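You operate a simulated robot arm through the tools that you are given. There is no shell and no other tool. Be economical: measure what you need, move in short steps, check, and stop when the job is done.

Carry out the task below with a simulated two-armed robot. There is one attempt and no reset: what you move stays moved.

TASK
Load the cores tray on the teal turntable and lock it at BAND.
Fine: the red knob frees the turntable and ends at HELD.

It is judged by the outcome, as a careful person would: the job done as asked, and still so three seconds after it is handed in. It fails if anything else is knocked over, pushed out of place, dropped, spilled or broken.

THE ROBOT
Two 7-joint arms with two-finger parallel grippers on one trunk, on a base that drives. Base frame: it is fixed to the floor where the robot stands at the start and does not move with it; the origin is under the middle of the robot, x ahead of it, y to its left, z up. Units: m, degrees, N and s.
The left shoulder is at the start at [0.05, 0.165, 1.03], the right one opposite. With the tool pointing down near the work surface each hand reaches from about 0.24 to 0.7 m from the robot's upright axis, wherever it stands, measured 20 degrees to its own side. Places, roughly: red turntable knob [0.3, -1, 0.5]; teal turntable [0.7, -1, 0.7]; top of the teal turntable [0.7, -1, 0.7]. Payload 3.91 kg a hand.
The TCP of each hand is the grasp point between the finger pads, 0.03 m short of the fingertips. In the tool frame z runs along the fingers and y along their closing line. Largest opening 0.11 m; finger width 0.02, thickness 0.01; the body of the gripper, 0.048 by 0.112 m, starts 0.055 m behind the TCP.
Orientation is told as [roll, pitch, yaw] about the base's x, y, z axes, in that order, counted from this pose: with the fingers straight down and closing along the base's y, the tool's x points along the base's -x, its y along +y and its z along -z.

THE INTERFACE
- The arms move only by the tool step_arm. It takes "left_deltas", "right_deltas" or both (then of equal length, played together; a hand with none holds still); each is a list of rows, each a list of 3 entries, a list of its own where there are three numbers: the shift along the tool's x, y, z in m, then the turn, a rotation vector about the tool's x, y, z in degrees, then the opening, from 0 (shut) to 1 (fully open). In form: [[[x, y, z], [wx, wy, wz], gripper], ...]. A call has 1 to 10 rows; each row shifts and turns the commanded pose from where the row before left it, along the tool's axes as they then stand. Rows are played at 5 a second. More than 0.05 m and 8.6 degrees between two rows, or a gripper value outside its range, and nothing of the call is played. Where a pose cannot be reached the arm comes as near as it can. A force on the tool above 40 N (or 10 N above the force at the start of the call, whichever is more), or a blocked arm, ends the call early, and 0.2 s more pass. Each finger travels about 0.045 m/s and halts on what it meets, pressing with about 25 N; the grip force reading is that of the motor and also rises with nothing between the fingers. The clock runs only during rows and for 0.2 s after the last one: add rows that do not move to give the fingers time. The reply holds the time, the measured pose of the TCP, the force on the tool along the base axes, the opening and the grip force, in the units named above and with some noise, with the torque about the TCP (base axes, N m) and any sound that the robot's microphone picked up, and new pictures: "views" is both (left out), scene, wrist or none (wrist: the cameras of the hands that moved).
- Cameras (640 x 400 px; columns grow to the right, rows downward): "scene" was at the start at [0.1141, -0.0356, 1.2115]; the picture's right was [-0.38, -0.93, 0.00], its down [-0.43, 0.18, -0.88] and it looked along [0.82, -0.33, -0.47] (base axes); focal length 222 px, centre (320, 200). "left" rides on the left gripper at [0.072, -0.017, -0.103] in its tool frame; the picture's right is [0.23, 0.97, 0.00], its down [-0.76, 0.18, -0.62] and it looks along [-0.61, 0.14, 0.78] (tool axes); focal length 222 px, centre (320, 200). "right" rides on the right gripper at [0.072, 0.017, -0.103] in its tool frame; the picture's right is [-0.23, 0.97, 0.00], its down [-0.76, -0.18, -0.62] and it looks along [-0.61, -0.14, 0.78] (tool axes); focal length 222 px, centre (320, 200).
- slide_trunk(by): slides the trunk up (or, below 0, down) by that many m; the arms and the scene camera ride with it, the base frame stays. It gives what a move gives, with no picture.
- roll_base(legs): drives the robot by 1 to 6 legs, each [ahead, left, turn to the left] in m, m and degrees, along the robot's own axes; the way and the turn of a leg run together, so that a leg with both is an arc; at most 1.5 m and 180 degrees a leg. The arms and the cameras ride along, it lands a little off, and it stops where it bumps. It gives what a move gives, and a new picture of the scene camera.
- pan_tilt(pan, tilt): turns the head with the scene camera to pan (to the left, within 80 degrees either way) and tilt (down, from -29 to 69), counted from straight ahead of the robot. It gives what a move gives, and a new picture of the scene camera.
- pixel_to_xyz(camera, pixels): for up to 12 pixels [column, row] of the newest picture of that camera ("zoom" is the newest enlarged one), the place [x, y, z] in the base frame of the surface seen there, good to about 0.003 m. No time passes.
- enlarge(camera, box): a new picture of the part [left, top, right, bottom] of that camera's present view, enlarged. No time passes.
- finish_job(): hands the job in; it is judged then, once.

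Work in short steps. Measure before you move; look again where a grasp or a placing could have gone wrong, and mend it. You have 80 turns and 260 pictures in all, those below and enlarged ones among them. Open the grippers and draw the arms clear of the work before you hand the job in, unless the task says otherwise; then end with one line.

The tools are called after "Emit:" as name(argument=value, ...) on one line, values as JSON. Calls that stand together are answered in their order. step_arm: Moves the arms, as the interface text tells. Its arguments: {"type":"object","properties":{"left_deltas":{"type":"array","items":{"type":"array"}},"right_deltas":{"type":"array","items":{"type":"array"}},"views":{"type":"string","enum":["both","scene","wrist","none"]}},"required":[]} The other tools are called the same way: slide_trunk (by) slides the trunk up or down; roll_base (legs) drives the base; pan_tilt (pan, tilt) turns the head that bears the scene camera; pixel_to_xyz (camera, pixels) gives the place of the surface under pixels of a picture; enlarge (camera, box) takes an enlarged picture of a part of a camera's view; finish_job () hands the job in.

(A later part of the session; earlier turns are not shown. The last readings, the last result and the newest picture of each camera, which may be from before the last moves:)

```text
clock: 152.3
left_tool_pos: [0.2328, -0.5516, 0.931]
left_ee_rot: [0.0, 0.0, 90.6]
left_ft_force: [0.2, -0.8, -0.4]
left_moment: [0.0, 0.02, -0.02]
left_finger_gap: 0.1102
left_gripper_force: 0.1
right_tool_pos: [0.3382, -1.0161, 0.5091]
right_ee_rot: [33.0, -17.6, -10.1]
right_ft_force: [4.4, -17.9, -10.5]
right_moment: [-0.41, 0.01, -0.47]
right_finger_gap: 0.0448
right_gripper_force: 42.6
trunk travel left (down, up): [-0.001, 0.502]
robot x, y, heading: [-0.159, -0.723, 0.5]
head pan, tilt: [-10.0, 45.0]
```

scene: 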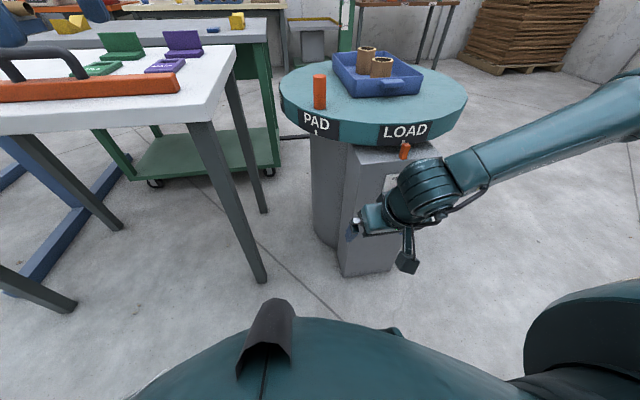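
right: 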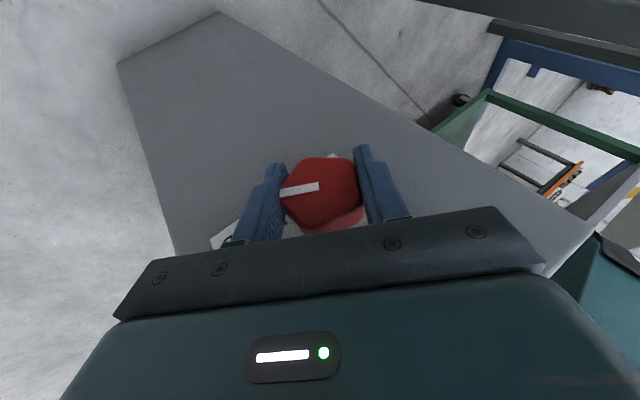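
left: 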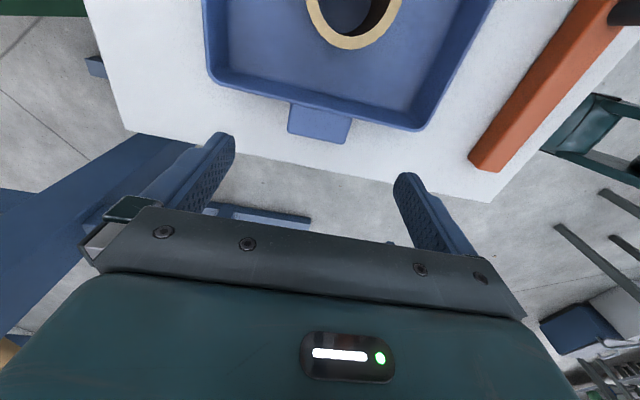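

Well seated (gap 45 mm, TCP on the axis). I correct 2 mm and roll −60°.

Emit:
step_arm(right_deltas=[[[0, -0.002, 0], [0, 0, 0], 0], [[0, 0, 0], [7.05, 0, -2.565], 0], [[0, 0, 0], [7.05, 0, -2.565], 0], [[0, 0, 0], [7.05, 0, -2.565], 0], [[0, 0, 0], [7.05, 0, -2.565], 0], [[0, 0, 0], [7.05, 0, -2.565], 0], [[0, 0, 0], [7.05, 0, -2.565], 0], [[0, 0, 0], [7.05, 0, -2.565], 0], [[0, 0, 0], [7.05, 0, -2.565], 0]], views="wrist")

```text
clock: 154.3
left_tool_pos: [0.2326, -0.5523, 0.9321]
left_ee_rot: [0.0, 0.0, 90.6]
left_ft_force: [-0.7, 0.6, 1.0]
left_moment: [-0.02, -0.01, -0.03]
left_finger_gap: 0.1101
left_gripper_force: 0.0
right_tool_pos: [0.3378, -1.0168, 0.5102]
right_ee_rot: [-30.4, -18.0, 10.7]
right_ft_force: [7.3, -23.9, -8.8]
right_moment: [-0.02, 0.5, -0.72]
right_finger_gap: 0.0443
right_gripper_force: 45.0
right hand out of reach, approached as far as the arm can: row 1
trunk travel left (down, up): [-0.001, 0.502]
robot x, y, heading: [-0.1573, -0.7187, 0.7]
head pan, tilt: [-10.0, 45.0]
```

right: 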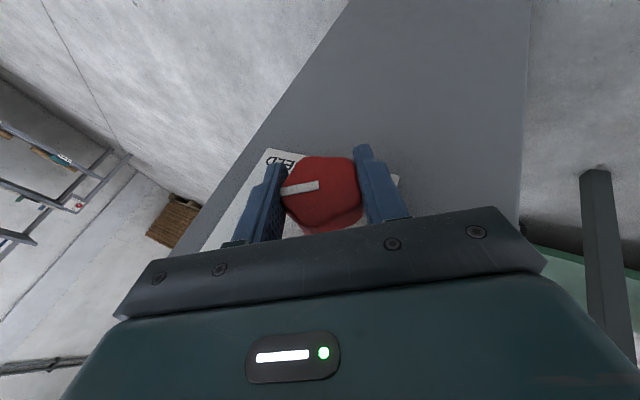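

60° turned cleanly. In one go I open, roll back +60°, regrip and roll −51° more.

Emit:
step_arm(right_deltas=[[[0, 0, 0], [0, 0, 0], 1], [[0, 0, 0], [0, 0, 0], 1], [[0, 0, 0], [0, 0, 0], 1], [[0, -0.002, 0], [-7.99, 0, 2.907], 1], [[0, 0, 0], [-7.99, 0, 2.907], 1], [[0, 0, 0], [-7.99, 0, 2.907], 1], [[0, 0, 0], [-7.99, 0, 2.907], 1], [[0, 0, 0], [-7.99, 0, 2.907], 1], [[0, 0, 0], [-7.99, 0, 2.907], 1], [[0, 0, 0], [-7.99, 0, 2.907], 1]], views="wrist")

Emit:
step_arm(right_deltas=[[[0, 0, 0], [0, 0, 0], 0], [[0, 0, 0], [0, 0, 0], 0], [[0, 0, 0], [0, 0, 0], 0], [[0, 0, 0], [0, 0, 0], 0], [[0, 0, 0], [7.99, 0, -2.907], 0], [[0, 0, 0], [7.99, 0, -2.907], 0], [[0, 0, 0], [7.99, 0, -2.907], 0], [[0, 0, 0], [7.99, 0, -2.907], 0], [[0, 0, 0], [7.99, 0, -2.907], 0], [[0, 0, 0], [7.99, 0, -2.907], 0]], views="wrist")

```text
clock: 156.5
left_tool_pos: [0.2319, -0.55, 0.9322]
left_ee_rot: [-0.3, 0.1, 90.7]
left_ft_force: [0.4, -1.0, -0.7]
left_moment: [-0.04, -0.02, -0.04]
left_finger_gap: 0.1104
left_gripper_force: 0.1
right_tool_pos: [0.3385, -1.0161, 0.5145]
right_ee_rot: [32.9, -17.7, -9.8]
right_ft_force: [-0.6, 0.6, -0.3]
right_moment: [0.0, 0.0, 0.01]
right_finger_gap: 0.1099
right_gripper_force: 0.1
trunk travel left (down, up): [-0.001, 0.502]
robot x, y, heading: [-0.1598, -0.7194, 0.7]
head pan, tilt: [-10.0, 45.0]
```

right: 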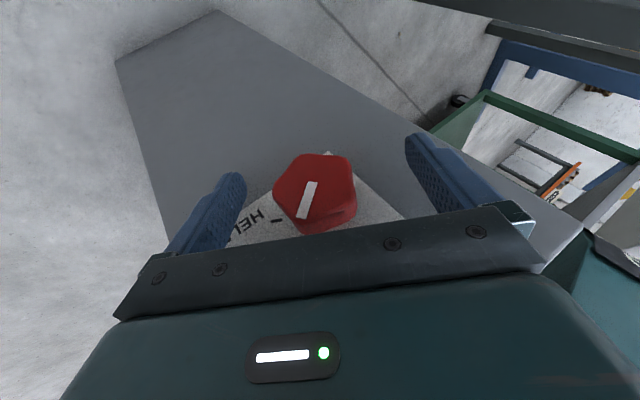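

```text
clock: 158.7
left_tool_pos: [0.2312, -0.5509, 0.9334]
left_ee_rot: [-0.3, 0.1, 90.6]
left_ft_force: [-0.5, 0.6, 0.3]
left_moment: [0.02, 0.02, -0.01]
left_finger_gap: 0.1101
left_gripper_force: 0.1
right_tool_pos: [0.3377, -1.0152, 0.5126]
right_ee_rot: [-21.1, -19.5, 7.8]
right_ft_force: [2.7, -10.7, -2.5]
right_moment: [1.23, -0.14, -0.74]
right_finger_gap: 0.0449
right_gripper_force: 44.9
trunk travel left (down, up): [-0.001, 0.502]
robot x, y, heading: [-0.1549, -0.7194, 0.5]
head pan, tilt: [-10.0, 45.0]
```

right: 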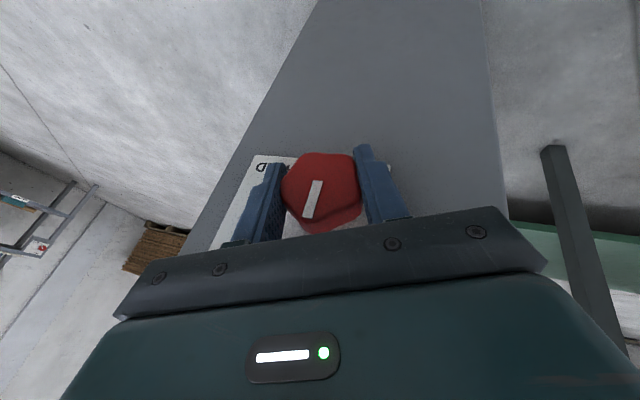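

Another 51° turned, with a torque rise suggesting the stop. I open, withdraw and look at the knob.

Emit:
step_arm(right_deltas=[[[0, 0, 0], [0, 0, 0], 1], [[0, 0, 0], [0, 0, 0], 1], [[0, 0, 0], [0, 0, 0], 1], [[0, 0, 0], [0, 0, 0], 1], [[0.03, 0, -0.03], [0, 0, 0], 1], [[0.03, 0, -0.03], [0, 0, 0], 1], [[0.02, 0, -0.03], [-7.05, 0, 2.565], 1], [[0, 0, -0.02], [-7.05, 0, 2.565], 1], [[0, 0, -0.02], [-7.05, 0, 2.565], 1]], views="both")

Emit:
enlarge(camera="right", box=[200, 0, 440, 150])

```text
clock: 160.7
left_tool_pos: [0.2326, -0.5513, 0.932]
left_ee_rot: [-0.2, 0.1, 90.6]
left_ft_force: [0.8, -0.2, 0.0]
left_moment: [0.02, 0.03, 0.02]
left_finger_gap: 0.1101
left_gripper_force: 0.0
right_tool_pos: [0.2169, -0.992, 0.6049]
right_ee_rot: [3.0, -20.7, 0.0]
right_ft_force: [0.0, 0.5, -0.4]
right_moment: [-0.05, 0.0, -0.06]
right_finger_gap: 0.1098
right_gripper_force: 0.0
trunk travel left (down, up): [-0.001, 0.502]
robot x, y, heading: [-0.1615, -0.7231, 0.6]
head pan, tilt: [-10.0, 45.0]
```

scene: 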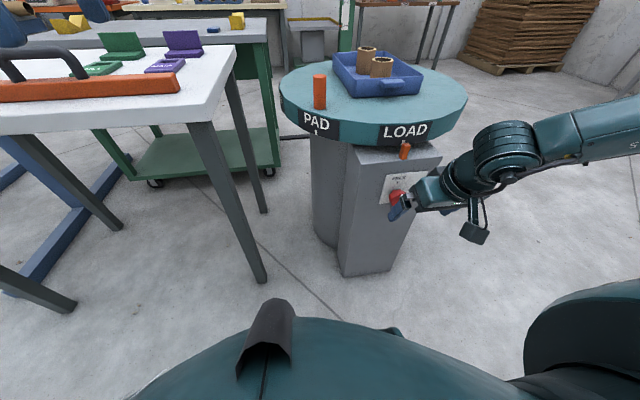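
right: 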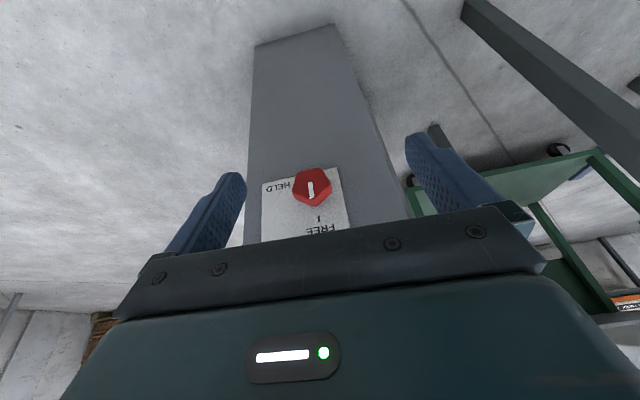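

```text
2.67 times, centred on (320, 75) of right
```

zoom: 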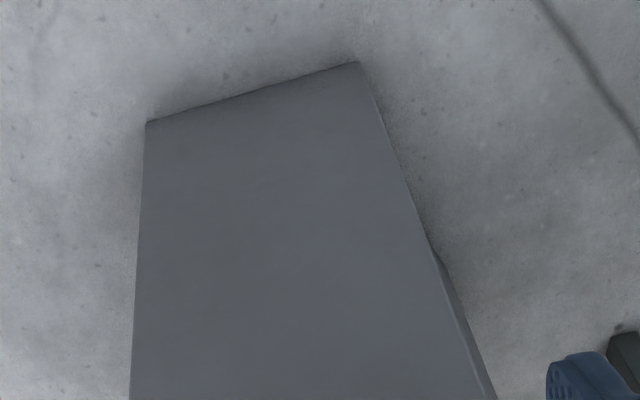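

The pointer now stands at FREE. I raise the trunk, straighten the right hand to vertical, lift it clear, then drive to bring the peg within reach.

Emit:
slide_trunk(by=0.2)

Emit:
step_arm(right_deltas=[[[0, 0, -0.02], [0, 6.9, 0], 1], [[0, 0, -0.02], [0, 6.9, 0], 1], [[0, 0, -0.02], [3, 6.9, 0], 1]], views="none")

Emit:
roll_base(legs=[[0.21, 0, -0.6]])

Emit:
pan_tilt(pan=-25, tilt=50)

```text
clock: 162.8
left_tool_pos: [0.2316, -0.5515, 1.1321]
left_ee_rot: [-0.2, 0.1, 90.8]
left_ft_force: [-0.3, 0.3, 0.2]
left_moment: [0.02, 0.02, 0.0]
left_finger_gap: 0.1101
left_gripper_force: 0.0
right_tool_pos: [0.2189, -0.9911, 0.8033]
right_ee_rot: [2.8, -20.7, 0.1]
right_ft_force: [0.5, -0.2, 1.0]
right_moment: [-0.01, 0.01, -0.05]
right_finger_gap: 0.1101
right_gripper_force: 0.0
trunk travel left (down, up): [-0.201, 0.302]
robot x, y, heading: [-0.1603, -0.7262, 0.6]
head pan, tilt: [-10.0, 45.0]
```

```text
clock: 163.7
left_tool_pos: [0.232, -0.5514, 1.1329]
left_ee_rot: [-0.2, 0.1, 90.7]
left_ft_force: [0.8, 0.0, 0.1]
left_moment: [-0.01, 0.02, 0.02]
left_finger_gap: 0.1101
left_gripper_force: 0.1
right_tool_pos: [0.2041, -0.9958, 0.8622]
right_ee_rot: [-0.5, 0.0, 0.9]
right_ft_force: [0.0, 0.9, 0.3]
right_moment: [0.02, -0.01, 0.01]
right_finger_gap: 0.1101
right_gripper_force: 0.0
trunk travel left (down, up): [-0.201, 0.302]
robot x, y, heading: [-0.1606, -0.7242, 0.7]
head pan, tilt: [-10.0, 45.0]
```

```text
clock: 165.3
left_tool_pos: [0.4417, -0.5537, 1.1325]
left_ee_rot: [-0.2, 0.1, 90.0]
left_ft_force: [-0.2, -0.3, 0.6]
left_moment: [-0.01, 0.02, 0.03]
left_finger_gap: 0.1102
left_gripper_force: 0.2
right_tool_pos: [0.4095, -0.9971, 0.8611]
right_ee_rot: [-0.4, 0.0, 0.3]
right_ft_force: [0.6, 0.1, 0.0]
right_moment: [0.0, -0.03, 0.02]
right_finger_gap: 0.1099
right_gripper_force: 0.0
trunk travel left (down, up): [-0.201, 0.302]
robot x, y, heading: [0.0498, -0.7204, 0.1]
head pan, tilt: [-10.0, 45.0]
```

scene: 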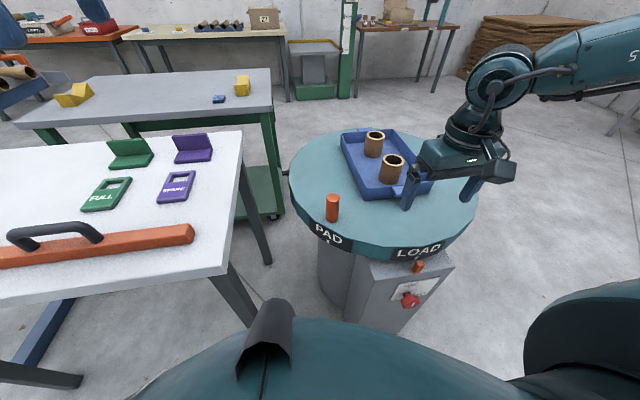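

```text
clock: 166.1
left_tool_pos: [0.4422, -0.5535, 1.1318]
left_ee_rot: [-0.1, 0.0, 90.1]
left_ft_force: [-0.1, -0.4, 0.3]
left_moment: [0.02, 0.02, -0.04]
left_finger_gap: 0.1101
left_gripper_force: 0.1
right_tool_pos: [0.4091, -0.9959, 0.862]
right_ee_rot: [-0.3, 0.0, 0.3]
right_ft_force: [-0.9, 0.1, 0.0]
right_moment: [0.01, -0.01, 0.01]
right_finger_gap: 0.11
right_gripper_force: 0.0
trunk travel left (down, up): [-0.201, 0.302]
robot x, y, heading: [0.0496, -0.724, 0.2]
head pan, tilt: [-25.0, 50.0]
```

scene: 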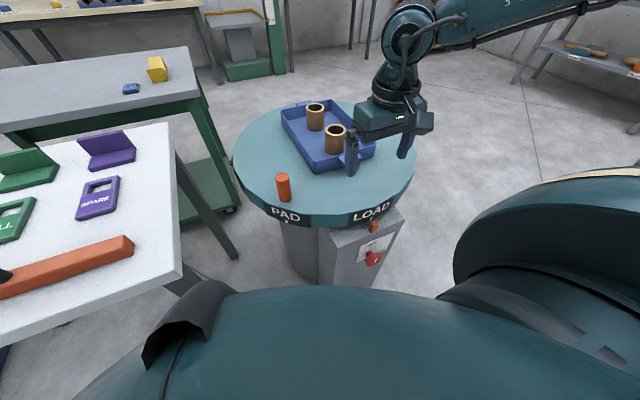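

I measure the peg and the rim ticks from here (peg top (284,178), PAD tick (287,222), LOAD tick (372,216)).

Emit:
pixel_to_xyz(camera="scene", pixels=[[284, 178], [284, 190], [286, 220], [371, 214], [373, 226], [235, 150], [262, 115], [414, 155], [325, 212]])

Emit:
enlarge(camera="scene", box=[220, 90, 430, 270])

```text
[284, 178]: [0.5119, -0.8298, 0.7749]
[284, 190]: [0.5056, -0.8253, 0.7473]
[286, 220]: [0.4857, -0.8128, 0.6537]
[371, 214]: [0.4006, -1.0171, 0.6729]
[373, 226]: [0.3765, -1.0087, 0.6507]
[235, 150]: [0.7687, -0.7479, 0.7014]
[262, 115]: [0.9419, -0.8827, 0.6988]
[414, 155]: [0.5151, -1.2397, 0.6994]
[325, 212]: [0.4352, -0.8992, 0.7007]
```

```text
2.22 times, centred on (325, 180) of scene
```

zoom: 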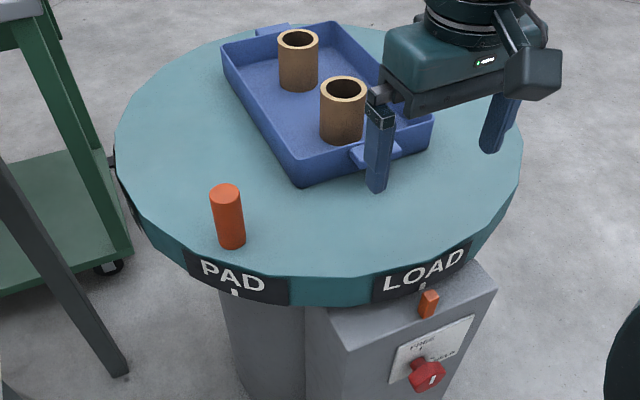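

Disc centre ≈(0.70,-1.015), peg at (0.512,-0.829), radius 0.264, angle 135°. I move the right hand over the peg, lower and close on it.

Emit:
step_arm(right_deltas=[[[-0.0255, 0.042, 0], [0, 0, 0], 1], [[-0.0255, 0.042, 0], [0, 0, 0], 1], [[-0.0255, 0.042, 0], [0, 0, 0], 1], [[-0.0255, 0.042, 0], [0, 0, 0], 1], [[0, 0, 0.0367], [0, 0, 0], 1], [[0, 0, 0.0367], [0, 0, 0], 1], [[0, 0, 0.0367], [0, 0, 0], 1]], views="scene")

```text
clock: 167.7
left_tool_pos: [0.4404, -0.5532, 1.1323]
left_ee_rot: [-0.2, 0.0, 90.0]
left_ft_force: [-0.3, -0.4, 0.6]
left_moment: [0.01, 0.0, 0.01]
left_finger_gap: 0.1099
left_gripper_force: 0.0
right_tool_pos: [0.4886, -0.8702, 0.762]
right_ee_rot: [-0.3, -0.1, 0.3]
right_ft_force: [-1.0, -0.4, -0.3]
right_moment: [0.04, 0.01, -0.04]
right_finger_gap: 0.1103
right_gripper_force: 0.0
right hand out of reach, approached as far as the arm can: row 4, 5, 6, 7
trunk travel left (down, up): [-0.201, 0.302]
robot x, y, heading: [0.0522, -0.7173, 0.2]
head pan, tilt: [-25.0, 50.0]
```

scene: 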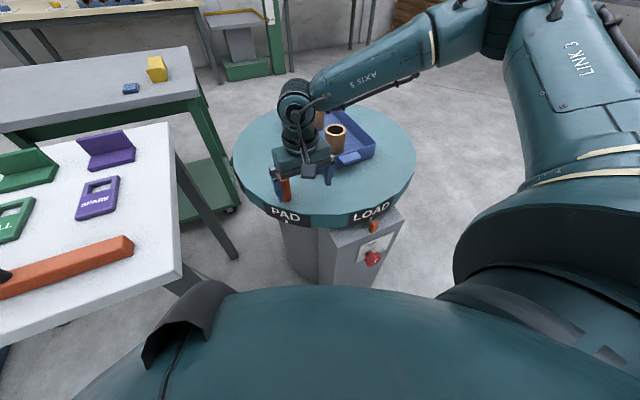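

The hand is 2 cm/4 cm short of the peg. A small base shift (ahead 0.023, left 0.042) centres it with the fingers straddling the peg; then I close.

Emit:
roll_base(legs=[[0, 0.042, 0], [0.023, 0, 0]])

Emit:
step_arm(right_deltas=[[[0, 0, 0], [0, 0, 0], 0], [[0, 0, 0], [0, 0, 0], 0], [[0, 0, 0], [0, 0, 0], 0], [[0, 0, 0], [0, 0, 0], 0], [[0, 0, 0], [0, 0, 0], 0], [[0, 0, 0], [0, 0, 0], 0]], views="both")

```text
clock: 168.9
left_tool_pos: [0.4639, -0.5111, 1.1328]
left_ee_rot: [-0.3, 0.1, 90.0]
left_ft_force: [-0.4, -0.5, -0.1]
left_moment: [0.0, 0.02, 0.0]
left_finger_gap: 0.1101
left_gripper_force: 0.1
right_tool_pos: [0.5101, -0.8262, 0.7619]
right_ee_rot: [-0.3, 0.0, 0.2]
right_ft_force: [1.6, -0.3, -0.4]
right_moment: [0.0, 0.01, -0.01]
right_finger_gap: 0.11
right_gripper_force: 0.0
trunk travel left (down, up): [-0.201, 0.302]
robot x, y, heading: [0.0744, -0.6762, 0.0]
head pan, tilt: [-25.0, 50.0]
```

scene: 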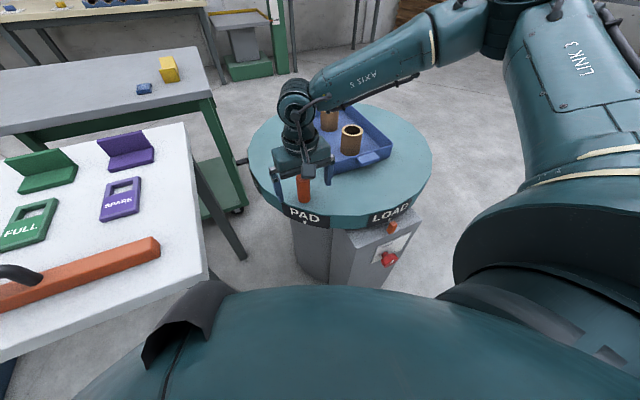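

```text
clock: 170.3
left_tool_pos: [0.4635, -0.51, 1.1316]
left_ee_rot: [-0.2, 0.1, 90.1]
left_ft_force: [-0.3, -1.3, 0.1]
left_moment: [0.01, 0.01, -0.02]
left_finger_gap: 0.1101
left_gripper_force: 0.0
right_tool_pos: [0.5103, -0.8258, 0.7626]
right_ee_rot: [-0.3, -0.2, 0.4]
right_ft_force: [-0.9, 0.6, -0.2]
right_moment: [0.97, 0.07, 0.08]
right_finger_gap: 0.0317
right_gripper_force: 45.4
trunk travel left (down, up): [-0.201, 0.302]
robot x, y, heading: [0.0742, -0.6743, -0.0]
head pan, tilt: [-25.0, 50.0]
```

scene: 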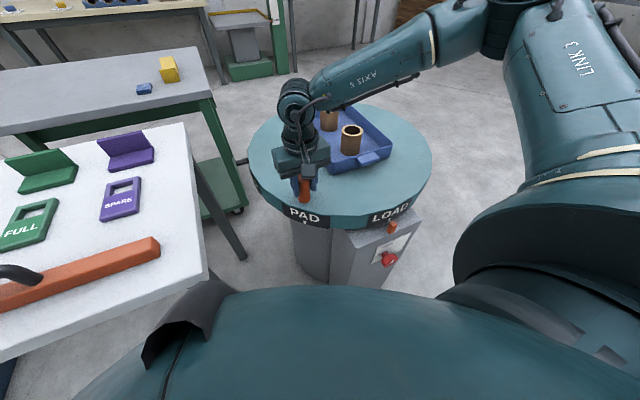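
right: 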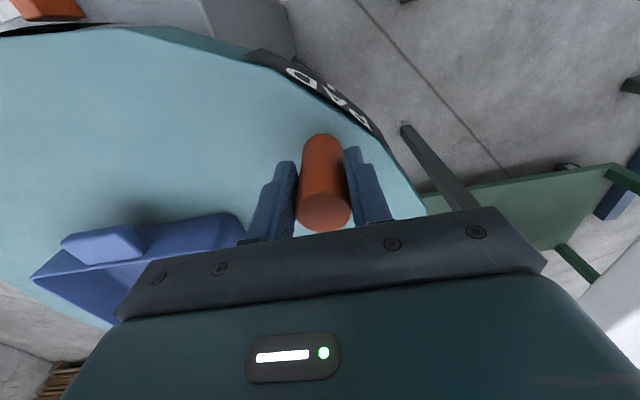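

Peg gripped (gap 32 mm). I lead it counter-clockwise along the arc, 50° in ten 5° rows.

Emit:
step_arm(right_deltas=[[[0.0155, -0.0173, 0], [0, 0, 0], 0], [[0.014, -0.0185, 0], [0, 0, 0], 0], [[0.0122, -0.0197, 0], [0, 0, 0], 0], [[0.0105, -0.0207, 0], [0, 0, 0], 0], [[0.0087, -0.0215, 0], [0, 0, 0], 0], [[0.0067, -0.0222, 0], [0, 0, 0], 0], [[0.0048, -0.0228, 0], [0, 0, 0], 0], [[0.0028, -0.023, 0], [0, 0, 0], 0], [[0.0008, -0.0232, 0], [0, 0, 0], 0], [[-0.0013, -0.0232, 0], [0, 0, 0], 0]], views="scene")

```text
clock: 172.6
left_tool_pos: [0.4647, -0.5111, 1.1329]
left_ee_rot: [-0.3, 0.0, 90.2]
left_ft_force: [0.2, 0.0, 0.4]
left_moment: [-0.01, -0.01, 0.02]
left_finger_gap: 0.11
left_gripper_force: 0.1
right_tool_pos: [0.439, -1.0418, 0.762]
right_ee_rot: [-0.4, -0.3, 0.2]
right_ft_force: [-0.3, -1.0, -11.2]
right_moment: [1.68, -0.1, -0.1]
right_finger_gap: 0.0319
right_gripper_force: 45.5
trunk travel left (down, up): [-0.201, 0.302]
robot x, y, heading: [0.0724, -0.6791, 0.1]
head pan, tilt: [-25.0, 50.0]
```

scene: 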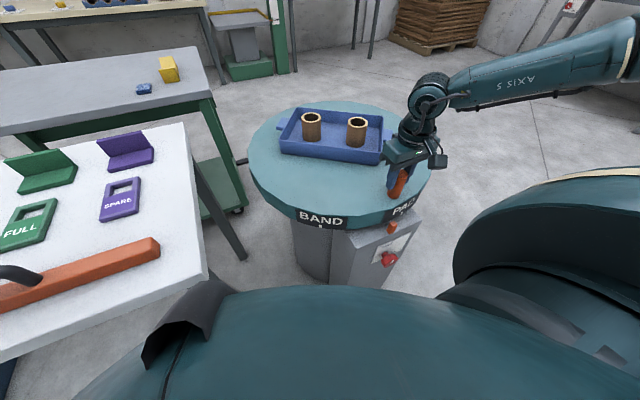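

Smooth rotation: BAND is now at (320,220). I measure the BAND tick and continue 35° more.

Emit:
pixel_to_xyz(camera="scene", pixels=[[320, 222], [392, 228]])

Emit:
step_arm(right_deltas=[[[-0.0032, -0.0229, 0], [0, 0, 0], 0], [[-0.0053, -0.0226, 0], [0, 0, 0], 0], [[-0.0072, -0.0221, 0], [0, 0, 0], 0], [[-0.0091, -0.0213, 0], [0, 0, 0], 0], [[-0.0109, -0.0205, 0], [0, 0, 0], 0], [[-0.0127, -0.0194, 0], [0, 0, 0], 0], [[-0.0143, -0.0183, 0], [0, 0, 0], 0], [[0, 0, 0], [0, 0, 0], 0]], views="scene")

Emit:
enlarge(camera="scene", box=[330, 180, 450, 280])

```text
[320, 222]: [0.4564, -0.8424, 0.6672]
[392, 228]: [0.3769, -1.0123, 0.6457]
```

```text
clock: 174.4
left_tool_pos: [0.4629, -0.5116, 1.1323]
left_ee_rot: [-0.2, 0.2, 89.9]
left_ft_force: [0.4, 0.3, -0.1]
left_moment: [-0.01, 0.02, 0.0]
left_finger_gap: 0.1102
left_gripper_force: 0.1
right_tool_pos: [0.4954, -1.1819, 0.7643]
right_ee_rot: [-0.3, 0.4, 0.8]
right_ft_force: [-6.6, -5.3, 12.8]
right_moment: [1.27, 0.49, 0.2]
right_finger_gap: 0.0318
right_gripper_force: 44.5
right hand out of reach, approached as far as the arm can: row 7
trunk travel left (down, up): [-0.201, 0.302]
robot x, y, heading: [0.0694, -0.6794, 0.3]
head pan, tilt: [-25.0, 50.0]
stopped in row 8 (right hand): the force on the tool passed its limit (the readings are from after the stop); the commanded pose is now the measured one
```

scene: 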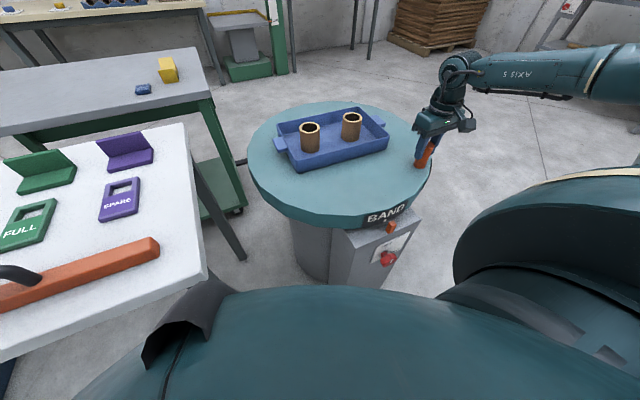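

```text
4.00 times, centred on (390, 230) of scene
```

zoom: 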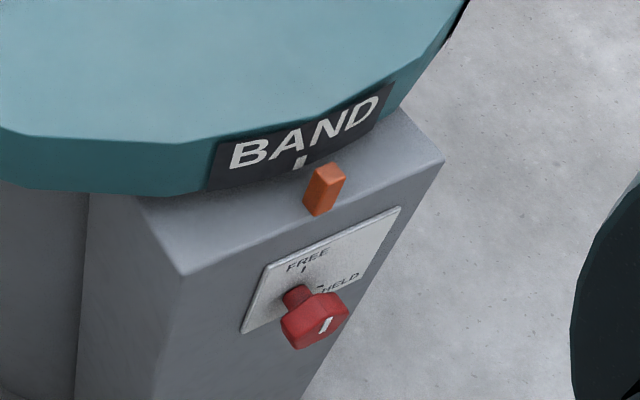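

BAND is nearly at the pointer. I measure its tick precisely against the orange post (LOAD's tick was at y≈-1.017).

Emit:
pixel_to_xyz(camera="zoom", pixels=[[300, 162], [303, 158], [298, 168], [326, 170], [218, 160], [392, 95], [322, 205]])

```text
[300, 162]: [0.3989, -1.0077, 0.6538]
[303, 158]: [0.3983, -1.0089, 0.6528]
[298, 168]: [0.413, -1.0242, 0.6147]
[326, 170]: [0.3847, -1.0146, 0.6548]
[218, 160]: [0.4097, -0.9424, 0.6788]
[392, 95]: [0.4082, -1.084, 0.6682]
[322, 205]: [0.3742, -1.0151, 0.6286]
```

The BAND tick is at about 178.6° versus the post at 180°, so ~1.5° more is needed. The arm is at its limit, so I nudge with the base (5 mm ahead, 6 mm right) while holding the peg.

Emit:
roll_base(legs=[[0.005, -0.006, 0]])

Emit:
enlarge(camera="scene", box=[345, 195, 435, 255])

Emit:
pixel_to_xyz(camera="zoom", pixels=[[320, 200], [300, 200], [280, 200]])

```text
clock: 175.1
left_tool_pos: [0.4673, -0.5184, 1.1322]
left_ee_rot: [-0.3, 0.1, 90.0]
left_ft_force: [0.4, -0.3, 0.3]
left_moment: [0.0, 0.0, 0.0]
left_finger_gap: 0.1101
left_gripper_force: 0.0
right_tool_pos: [0.5018, -1.1858, 0.7625]
right_ee_rot: [-0.5, 0.2, 0.8]
right_ft_force: [-6.7, -7.8, 18.6]
right_moment: [1.29, 0.82, -0.14]
right_finger_gap: 0.0318
right_gripper_force: 44.8
trunk travel left (down, up): [-0.201, 0.302]
robot x, y, heading: [0.0799, -0.6865, -0.0]
head pan, tilt: [-25.0, 50.0]
```

scene: 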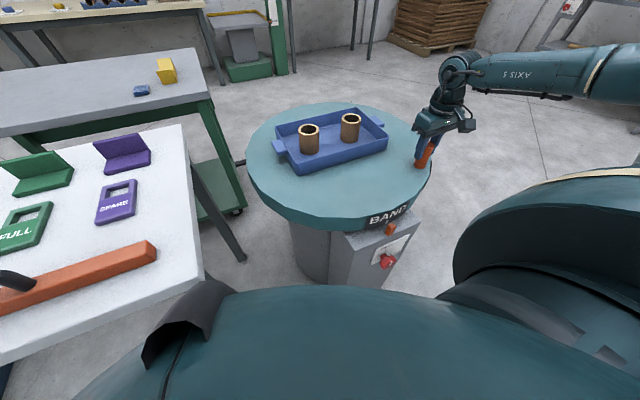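

```text
6.67 times, centred on (390, 225) of scene
```

zoom: 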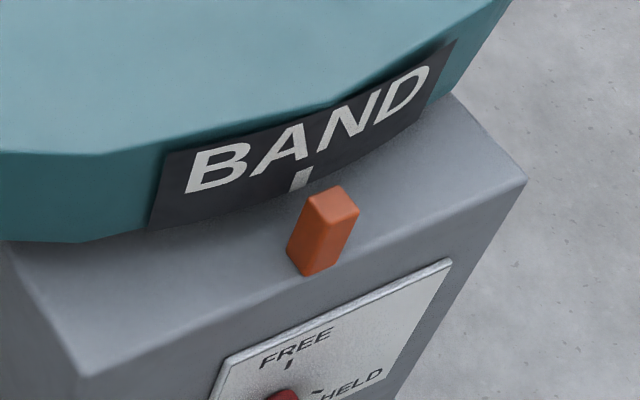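

```text
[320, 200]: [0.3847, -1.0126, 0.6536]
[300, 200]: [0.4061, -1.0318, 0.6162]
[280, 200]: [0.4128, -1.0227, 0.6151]
```

The hand moved ~7 mm along the arc (≈1.5°). I check the tick location.

Emit:
pixel_to_xyz(camera="zoom", pixels=[[300, 178], [302, 174], [297, 183], [158, 190], [448, 65], [335, 190], [318, 192], [350, 205]])

```text
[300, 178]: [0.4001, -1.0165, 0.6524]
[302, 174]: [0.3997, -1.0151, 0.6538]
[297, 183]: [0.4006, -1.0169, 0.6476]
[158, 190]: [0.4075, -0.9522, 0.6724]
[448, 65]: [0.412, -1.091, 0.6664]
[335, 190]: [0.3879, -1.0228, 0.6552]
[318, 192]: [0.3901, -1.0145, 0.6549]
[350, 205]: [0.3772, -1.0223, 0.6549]
```

The tick now matches the post (y −1.016). I open, lift off the peg, check the alignment, then back away toward the knob position.

Emit:
step_arm(right_deltas=[[[0, 0, 0], [0, 0, 0], 1], [[0, 0, 0], [0, 0, 0], 1], [[0, 0, 0], [0, 0, 0], 1], [[0, 0, 0], [0, 0, 0], 1], [[0, 0, 0], [0, 0, 0], 1], [[0, 0, -0.025], [0, 0, 0], 1], [[0, 0, -0.025], [0, 0, 0], 1], [[0, 0, -0.025], [0, 0, 0], 1], [[0, 0, -0.025], [0, 0, 0], 1]], views="none")

Emit:
enlarge(camera="scene", box=[345, 195, 435, 255])

Emit:
pixel_to_xyz(camera="zoom", pixels=[[300, 178], [302, 174], [158, 190], [448, 65]])

Emit:
roll_base(legs=[[-0.24, 0, 0], [0, -0.036, 0]])

Emit:
slide_trunk(by=-0.2)

```text
clock: 177.1
left_tool_pos: [0.4695, -0.5176, 1.1323]
left_ee_rot: [-0.2, 0.1, 90.1]
left_ft_force: [0.1, -0.1, -0.6]
left_moment: [-0.02, -0.01, 0.0]
left_finger_gap: 0.1099
left_gripper_force: 0.1
right_tool_pos: [0.5027, -1.1851, 0.8615]
right_ee_rot: [-0.4, 0.4, 0.9]
right_ft_force: [0.1, 0.1, -0.1]
right_moment: [0.02, 0.0, 0.03]
right_finger_gap: 0.1098
right_gripper_force: 0.1
trunk travel left (down, up): [-0.201, 0.302]
robot x, y, heading: [0.0757, -0.6868, 0.0]
head pan, tilt: [-25.0, 50.0]
```

```text
6.67 times, centred on (390, 225) of scene
```

zoom: 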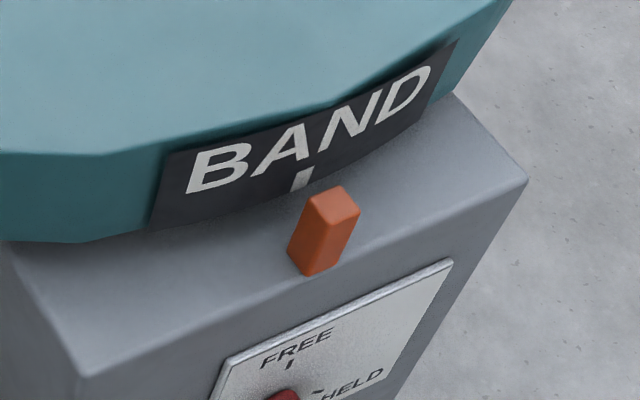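

```text
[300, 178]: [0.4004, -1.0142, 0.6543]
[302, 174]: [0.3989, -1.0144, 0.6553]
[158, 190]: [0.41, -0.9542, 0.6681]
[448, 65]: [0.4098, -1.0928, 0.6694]
```

```text
clock: 179.4
left_tool_pos: [0.2236, -0.5537, 1.1318]
left_ee_rot: [-0.3, 0.2, 89.8]
left_ft_force: [-0.1, -0.1, 0.3]
left_moment: [0.01, -0.01, -0.01]
left_finger_gap: 0.1103
left_gripper_force: 0.0
right_tool_pos: [0.2553, -1.2207, 0.8622]
right_ee_rot: [-0.4, 0.4, 0.7]
right_ft_force: [-0.3, -0.1, 0.3]
right_moment: [-0.01, 0.02, -0.03]
right_finger_gap: 0.11
right_gripper_force: 0.0
trunk travel left (down, up): [-0.201, 0.302]
robot x, y, heading: [-0.1667, -0.72, -0.1]
head pan, tilt: [-25.0, 50.0]
```

scene: 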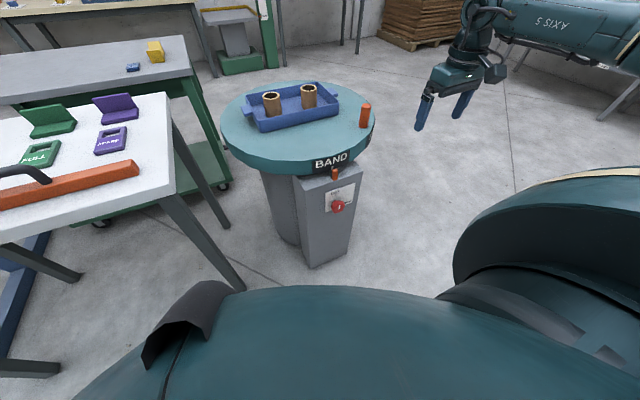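

```text
clock: 181.6
left_tool_pos: [0.2232, -0.5532, 0.9313]
left_ee_rot: [-0.3, 0.1, 89.8]
left_ft_force: [0.2, 0.3, -0.3]
left_moment: [0.04, 0.03, -0.02]
left_finger_gap: 0.11
left_gripper_force: 0.1
right_tool_pos: [0.2556, -1.2208, 0.6628]
right_ee_rot: [-0.4, 0.4, 0.6]
right_ft_force: [0.3, 0.4, 0.5]
right_moment: [0.01, 0.01, -0.01]
right_finger_gap: 0.1099
right_gripper_force: 0.1
trunk travel left (down, up): [-0.001, 0.502]
robot x, y, heading: [-0.1653, -0.7194, -0.1]
head pan, tilt: [-25.0, 50.0]
5 turns are left
```

Few turns remain, so I combine moves: tilt the right hand 20°, bring it to the pre-grasp and roll −30°, ready for the clockwise turn to HELD.

Emit:
step_arm(right_deltas=[[[0, 0.042, 0], [0, -6.9, 0], 1], [[0, 0.042, 0], [0, -6.9, 0], 1], [[0, 0.042, 0], [0, -6.9, 0], 1], [[-0.0052, 0.03, 0.0232], [0, 0, 0], 1], [[-0.0052, 0.03, 0.0232], [0, 0, 0], 1], [[-0.0052, 0.03, 0.0232], [0, 0, 0], 1], [[-0.0052, 0.03, 0.0232], [0, 0, 0], 1]], views="none")

Emit:
step_arm(right_deltas=[[[0, 0, 0], [7.05, 0, -2.565], 1], [[0, 0, 0], [7.05, 0, -2.565], 1], [[0, 0, 0], [7.05, 0, -2.565], 1], [[0, 0, 0], [7.05, 0, -2.565], 1]], views="wrist")

```text
clock: 183.2
left_tool_pos: [0.2241, -0.5537, 0.9325]
left_ee_rot: [-0.3, 0.1, 89.9]
left_ft_force: [-0.3, 0.0, 0.8]
left_moment: [0.0, -0.04, -0.03]
left_finger_gap: 0.1097
left_gripper_force: 0.1
right_tool_pos: [0.306, -0.9737, 0.5827]
right_ee_rot: [-0.4, -20.3, 0.8]
right_ft_force: [-0.2, -0.4, -0.5]
right_moment: [0.03, 0.01, 0.0]
right_finger_gap: 0.1102
right_gripper_force: 0.1
trunk travel left (down, up): [-0.001, 0.502]
robot x, y, heading: [-0.1688, -0.7185, 0.0]
head pan, tilt: [-25.0, 50.0]
```

```text
clock: 184.2
left_tool_pos: [0.2239, -0.554, 0.9322]
left_ee_rot: [-0.2, 0.1, 89.7]
left_ft_force: [-0.4, 0.5, -0.4]
left_moment: [0.01, -0.02, 0.02]
left_finger_gap: 0.11
left_gripper_force: 0.1
right_tool_pos: [0.3044, -0.9741, 0.5824]
right_ee_rot: [-32.2, -17.5, 11.3]
right_ft_force: [0.5, 0.0, 0.5]
right_moment: [0.05, -0.02, 0.04]
right_finger_gap: 0.1102
right_gripper_force: 0.0
trunk travel left (down, up): [-0.001, 0.502]
robot x, y, heading: [-0.1653, -0.72, -0.2]
head pan, tilt: [-25.0, 50.0]
4 turns are left
```

right: 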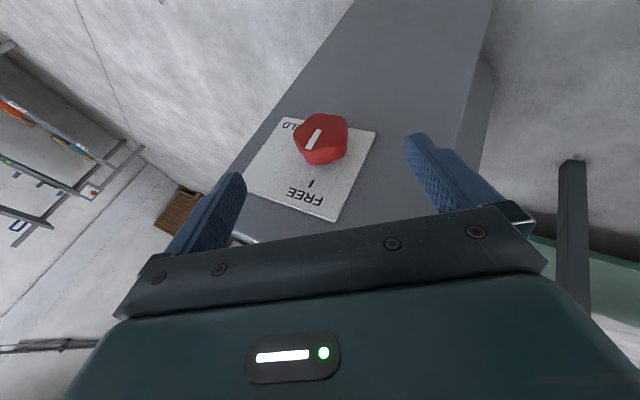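

The hand is positioned well above the knob, pointer still at FREE. In sequence: advance and grip, roll +60°, regrip, roll +51°.

Emit:
step_arm(right_deltas=[[[-0.001, -0.001, 0.0302], [0, 0, 0], 1], [[-0.001, -0.001, 0.0302], [0, 0, 0], 1], [[-0.001, -0.001, 0.0302], [0, 0, 0], 1], [[0, 0, 0], [0, 0, 0], 0], [[0, 0, 0], [0, 0, 0], 0], [[0, 0, 0], [0, 0, 0], 0], [[0, 0, 0], [0, 0, 0], 0], [[0, 0, 0], [0, 0, 0], 0]], views="wrist")

Emit:
step_arm(right_deltas=[[[0, 0, 0], [-7.05, 0, 2.565], 0], [[0, 0, 0], [-7.05, 0, 2.565], 0], [[0, 0, 0], [-7.05, 0, 2.565], 0], [[0, 0, 0], [-7.05, 0, 2.565], 0], [[0, 0, 0], [-7.05, 0, 2.565], 0], [[0, 0, 0], [-7.05, 0, 2.565], 0], [[0, 0, 0], [-7.05, 0, 2.565], 0], [[0, 0, 0], [-7.05, 0, 2.565], 0]], views="wrist")

Emit:
step_arm(right_deltas=[[[0, 0, 0], [0, 0, 0], 1], [[0, 0, 0], [0, 0, 0], 1], [[0, 0, 0], [0, 0, 0], 1], [[0, 0, 0], [7.99, 0, -2.907], 1], [[0, 0, 0], [7.99, 0, -2.907], 1], [[0, 0, 0], [7.99, 0, -2.907], 1], [[0, 0, 0], [7.99, 0, -2.907], 1], [[0, 0, 0], [7.99, 0, -2.907], 1], [[0, 0, 0], [7.99, 0, -2.907], 1], [[0, 0, 0], [7.99, 0, -2.907], 1]], views="wrist")

Emit:
step_arm(right_deltas=[[[0, 0, 0], [0, 0, 0], 0], [[0, 0, 0], [0, 0, 0], 0], [[0, 0, 0], [0, 0, 0], 0], [[0, 0, 0], [0, 0, 0], 0], [[0, 0, 0], [-7.99, 0, 2.907], 0], [[0, 0, 0], [-7.99, 0, 2.907], 0], [[0, 0, 0], [-7.99, 0, 2.907], 0], [[0, 0, 0], [-7.99, 0, 2.907], 0], [[0, 0, 0], [-7.99, 0, 2.907], 0], [[0, 0, 0], [-7.99, 0, 2.907], 0]], views="wrist")

```text
clock: 185.9
left_tool_pos: [0.2239, -0.5526, 0.932]
left_ee_rot: [-0.2, 0.1, 90.0]
left_ft_force: [0.3, 0.3, 0.3]
left_moment: [0.01, 0.01, -0.04]
left_finger_gap: 0.1101
left_gripper_force: 0.1
right_tool_pos: [0.3354, -1.0153, 0.5117]
right_ee_rot: [-30.8, -17.3, 11.9]
right_ft_force: [9.8, 5.8, -15.2]
right_moment: [0.01, -0.55, -0.09]
right_finger_gap: 0.0465
right_gripper_force: 25.1
right hand out of reach, approached as far as the arm can: row 3
trunk travel left (down, up): [-0.001, 0.502]
robot x, y, heading: [-0.1684, -0.7185, 0.0]
head pan, tilt: [-25.0, 50.0]
stopped in row 8 (right hand): the force on the tool passed its limit (the readings are from after the stop); the commanded pose is now the measured one
```

right: 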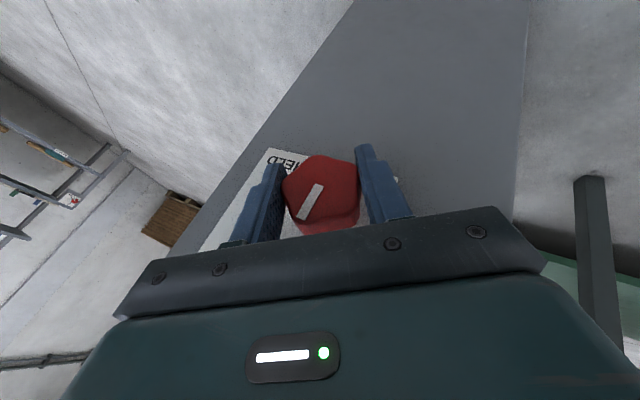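

```text
clock: 187.7
left_tool_pos: [0.2249, -0.5538, 0.9308]
left_ee_rot: [-0.1, 0.0, 89.9]
left_ft_force: [0.5, 0.1, 0.1]
left_moment: [-0.01, 0.03, -0.03]
left_finger_gap: 0.11
left_gripper_force: 0.1
right_tool_pos: [0.3345, -1.019, 0.5163]
right_ee_rot: [31.7, -17.4, -9.5]
right_ft_force: [13.4, -13.3, -11.4]
right_moment: [-0.08, 0.34, -0.09]
right_finger_gap: 0.0454
right_gripper_force: 45.3
right hand out of reach, approached as far as the arm can: row 8
trunk travel left (down, up): [-0.001, 0.502]
robot x, y, heading: [-0.1707, -0.7205, 0.0]
head pan, tilt: [-25.0, 50.0]
```

right: 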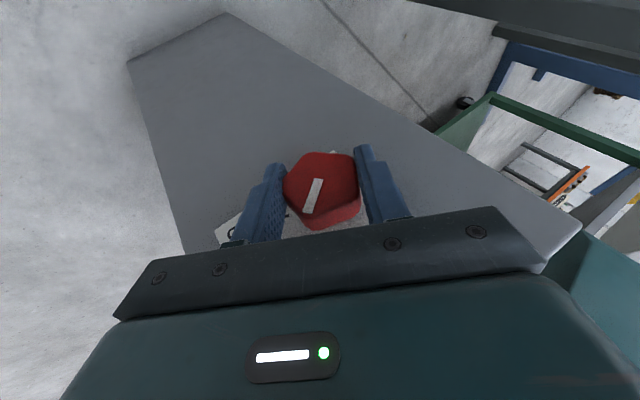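

```text
clock: 189.9
left_tool_pos: [0.2239, -0.5519, 0.9324]
left_ee_rot: [-0.3, 0.1, 90.0]
left_ft_force: [0.6, -0.2, -1.0]
left_moment: [0.01, 0.0, 0.0]
left_finger_gap: 0.1104
left_gripper_force: 0.1
right_tool_pos: [0.3328, -1.0144, 0.518]
right_ee_rot: [-30.8, -17.5, 11.6]
right_ft_force: [0.1, -0.7, 1.0]
right_moment: [-0.04, -0.01, 0.0]
right_finger_gap: 0.1099
right_gripper_force: 0.0
trunk travel left (down, up): [-0.001, 0.502]
robot x, y, heading: [-0.1656, -0.7202, 0.1]
head pan, tilt: [-25.0, 50.0]
```

right: 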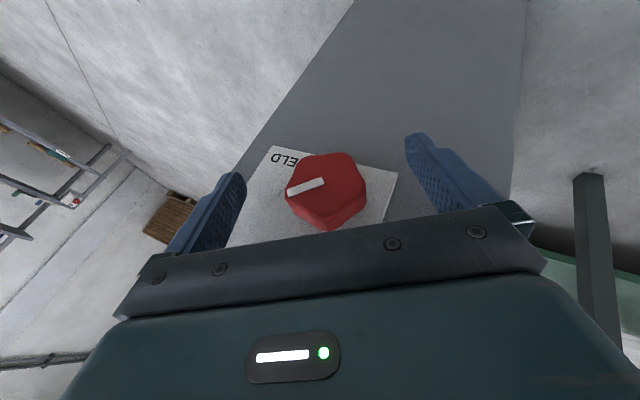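

```text
clock: 192.1
left_tool_pos: [0.223, -0.5536, 0.9324]
left_ee_rot: [-0.2, 0.0, 89.9]
left_ft_force: [-1.0, -0.4, 0.1]
left_moment: [-0.03, 0.01, 0.01]
left_finger_gap: 0.1101
left_gripper_force: 0.1
right_tool_pos: [0.3314, -1.0204, 0.5179]
right_ee_rot: [23.1, -18.7, -6.7]
right_ft_force: [-3.8, -32.0, 4.7]
right_moment: [-0.19, -0.57, -1.42]
right_finger_gap: 0.0461
right_gripper_force: 45.3
trunk travel left (down, up): [-0.001, 0.502]
robot x, y, heading: [-0.1679, -0.7212, 0.1]
head pan, tilt: [-25.0, 50.0]
3 turns are left
```

right: 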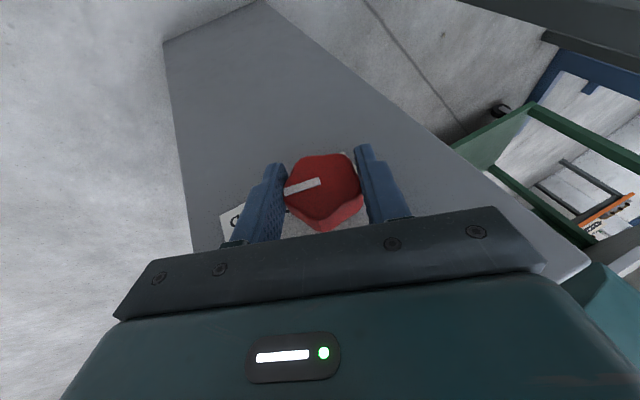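

The pointer looks ~15° short of HELD. I recentre 3 mm, roll +17° more, then open, withdraw and look at the knob.

Emit:
step_arm(right_deltas=[[[0, -0.003, 0], [0, 0, 0], 0], [[0, 0, 0], [-7.99, 0, 2.907], 0], [[0, 0, 0], [-7.99, 0, 2.907], 0], [[0, 0, 0], [0, 0, 0], 0]], views="wrist")

Emit:
step_arm(right_deltas=[[[0, 0, 0], [0, 0, 0], 1], [[0, 0, 0], [0, 0, 0], 1], [[0, 0, 0], [0, 0, 0], 1], [[0, 0, 0], [0, 0, 0], 1], [[0.03, 0, -0.03], [0, 0, 0], 1], [[0.03, 0, -0.03], [0, 0, 0], 1], [[0, 0, 0], [7.99, 0, -2.907], 1], [[0, 0, 0], [7.99, 0, -2.907], 1], [[0, 0, 0], [7.99, 0, -2.907], 1], [[0, 0, 0], [7.99, 0, -2.907], 1]], views="both")

Emit:
enlarge(camera="right", box=[220, 80, 420, 240])

Emit:
enlarge(camera="scene", box=[290, 140, 390, 230])

```text
clock: 192.8
left_tool_pos: [0.2245, -0.5515, 0.9313]
left_ee_rot: [0.0, 0.2, 90.1]
left_ft_force: [0.1, 0.4, -0.7]
left_moment: [-0.02, 0.01, 0.03]
left_finger_gap: 0.1101
left_gripper_force: 0.1
right_tool_pos: [0.3273, -1.0214, 0.519]
right_ee_rot: [33.4, -17.1, -10.6]
right_ft_force: [11.8, 1.3, -16.8]
right_moment: [-0.49, -0.36, -0.79]
right_finger_gap: 0.0448
right_gripper_force: 44.7
right hand out of reach, approached as far as the arm can: row 3
trunk travel left (down, up): [-0.001, 0.502]
robot x, y, heading: [-0.1676, -0.7162, 0.1]
head pan, tilt: [-25.0, 50.0]
stopped in row 3 (right hand): the force on the tool passed its limit (the readings are from after the stop); the commanded pose is now the measured one
```

right: 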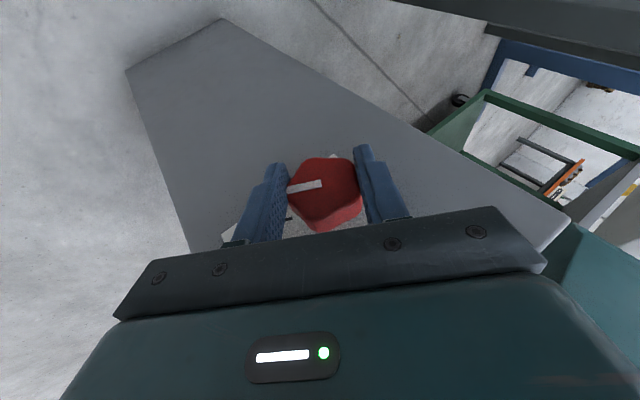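

```text
clock: 195.0
left_tool_pos: [0.2232, -0.5518, 0.9321]
left_ee_rot: [-0.1, 0.2, 90.0]
left_ft_force: [0.0, 0.0, -0.4]
left_moment: [0.02, 0.02, -0.03]
left_finger_gap: 0.1097
left_gripper_force: 0.0
right_tool_pos: [0.2496, -1.04, 0.5515]
right_ee_rot: [-2.4, -20.4, 1.2]
right_ft_force: [-0.4, -0.5, 0.3]
right_moment: [0.0, 0.03, 0.03]
right_finger_gap: 0.1101
right_gripper_force: 0.0
trunk travel left (down, up): [-0.001, 0.502]
robot x, y, heading: [-0.1682, -0.7181, 0.0]
head pan, tilt: [-25.0, 50.0]
```

scene: 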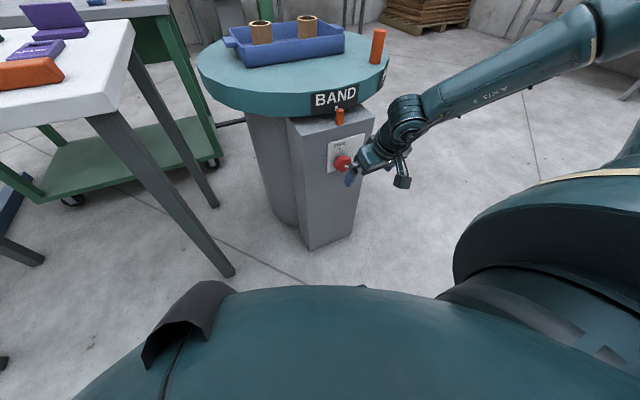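
right: 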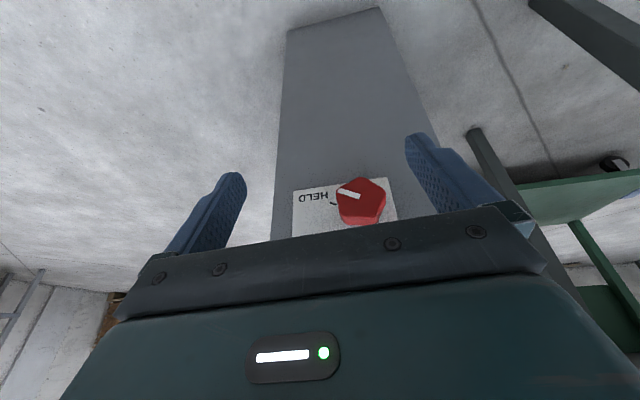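

```text
2.50 times, centred on (320, 160) of right
```

zoom: 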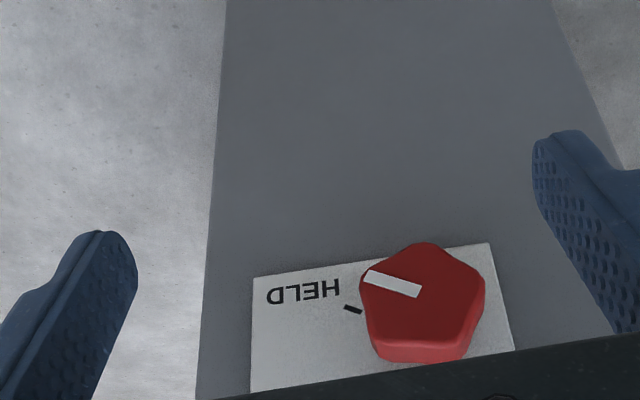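

```text
4.44 times, centred on (340, 185) of scene
2 turns are left
```

zoom: 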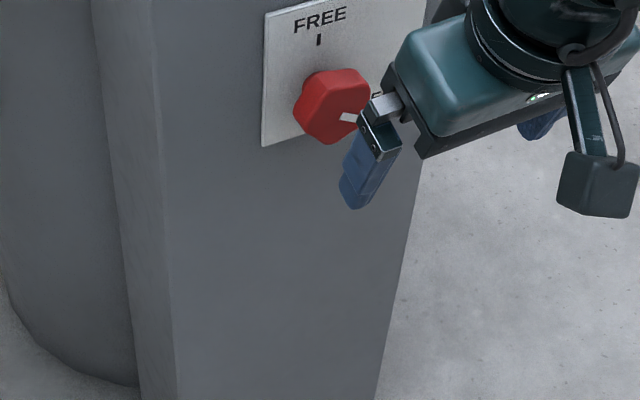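

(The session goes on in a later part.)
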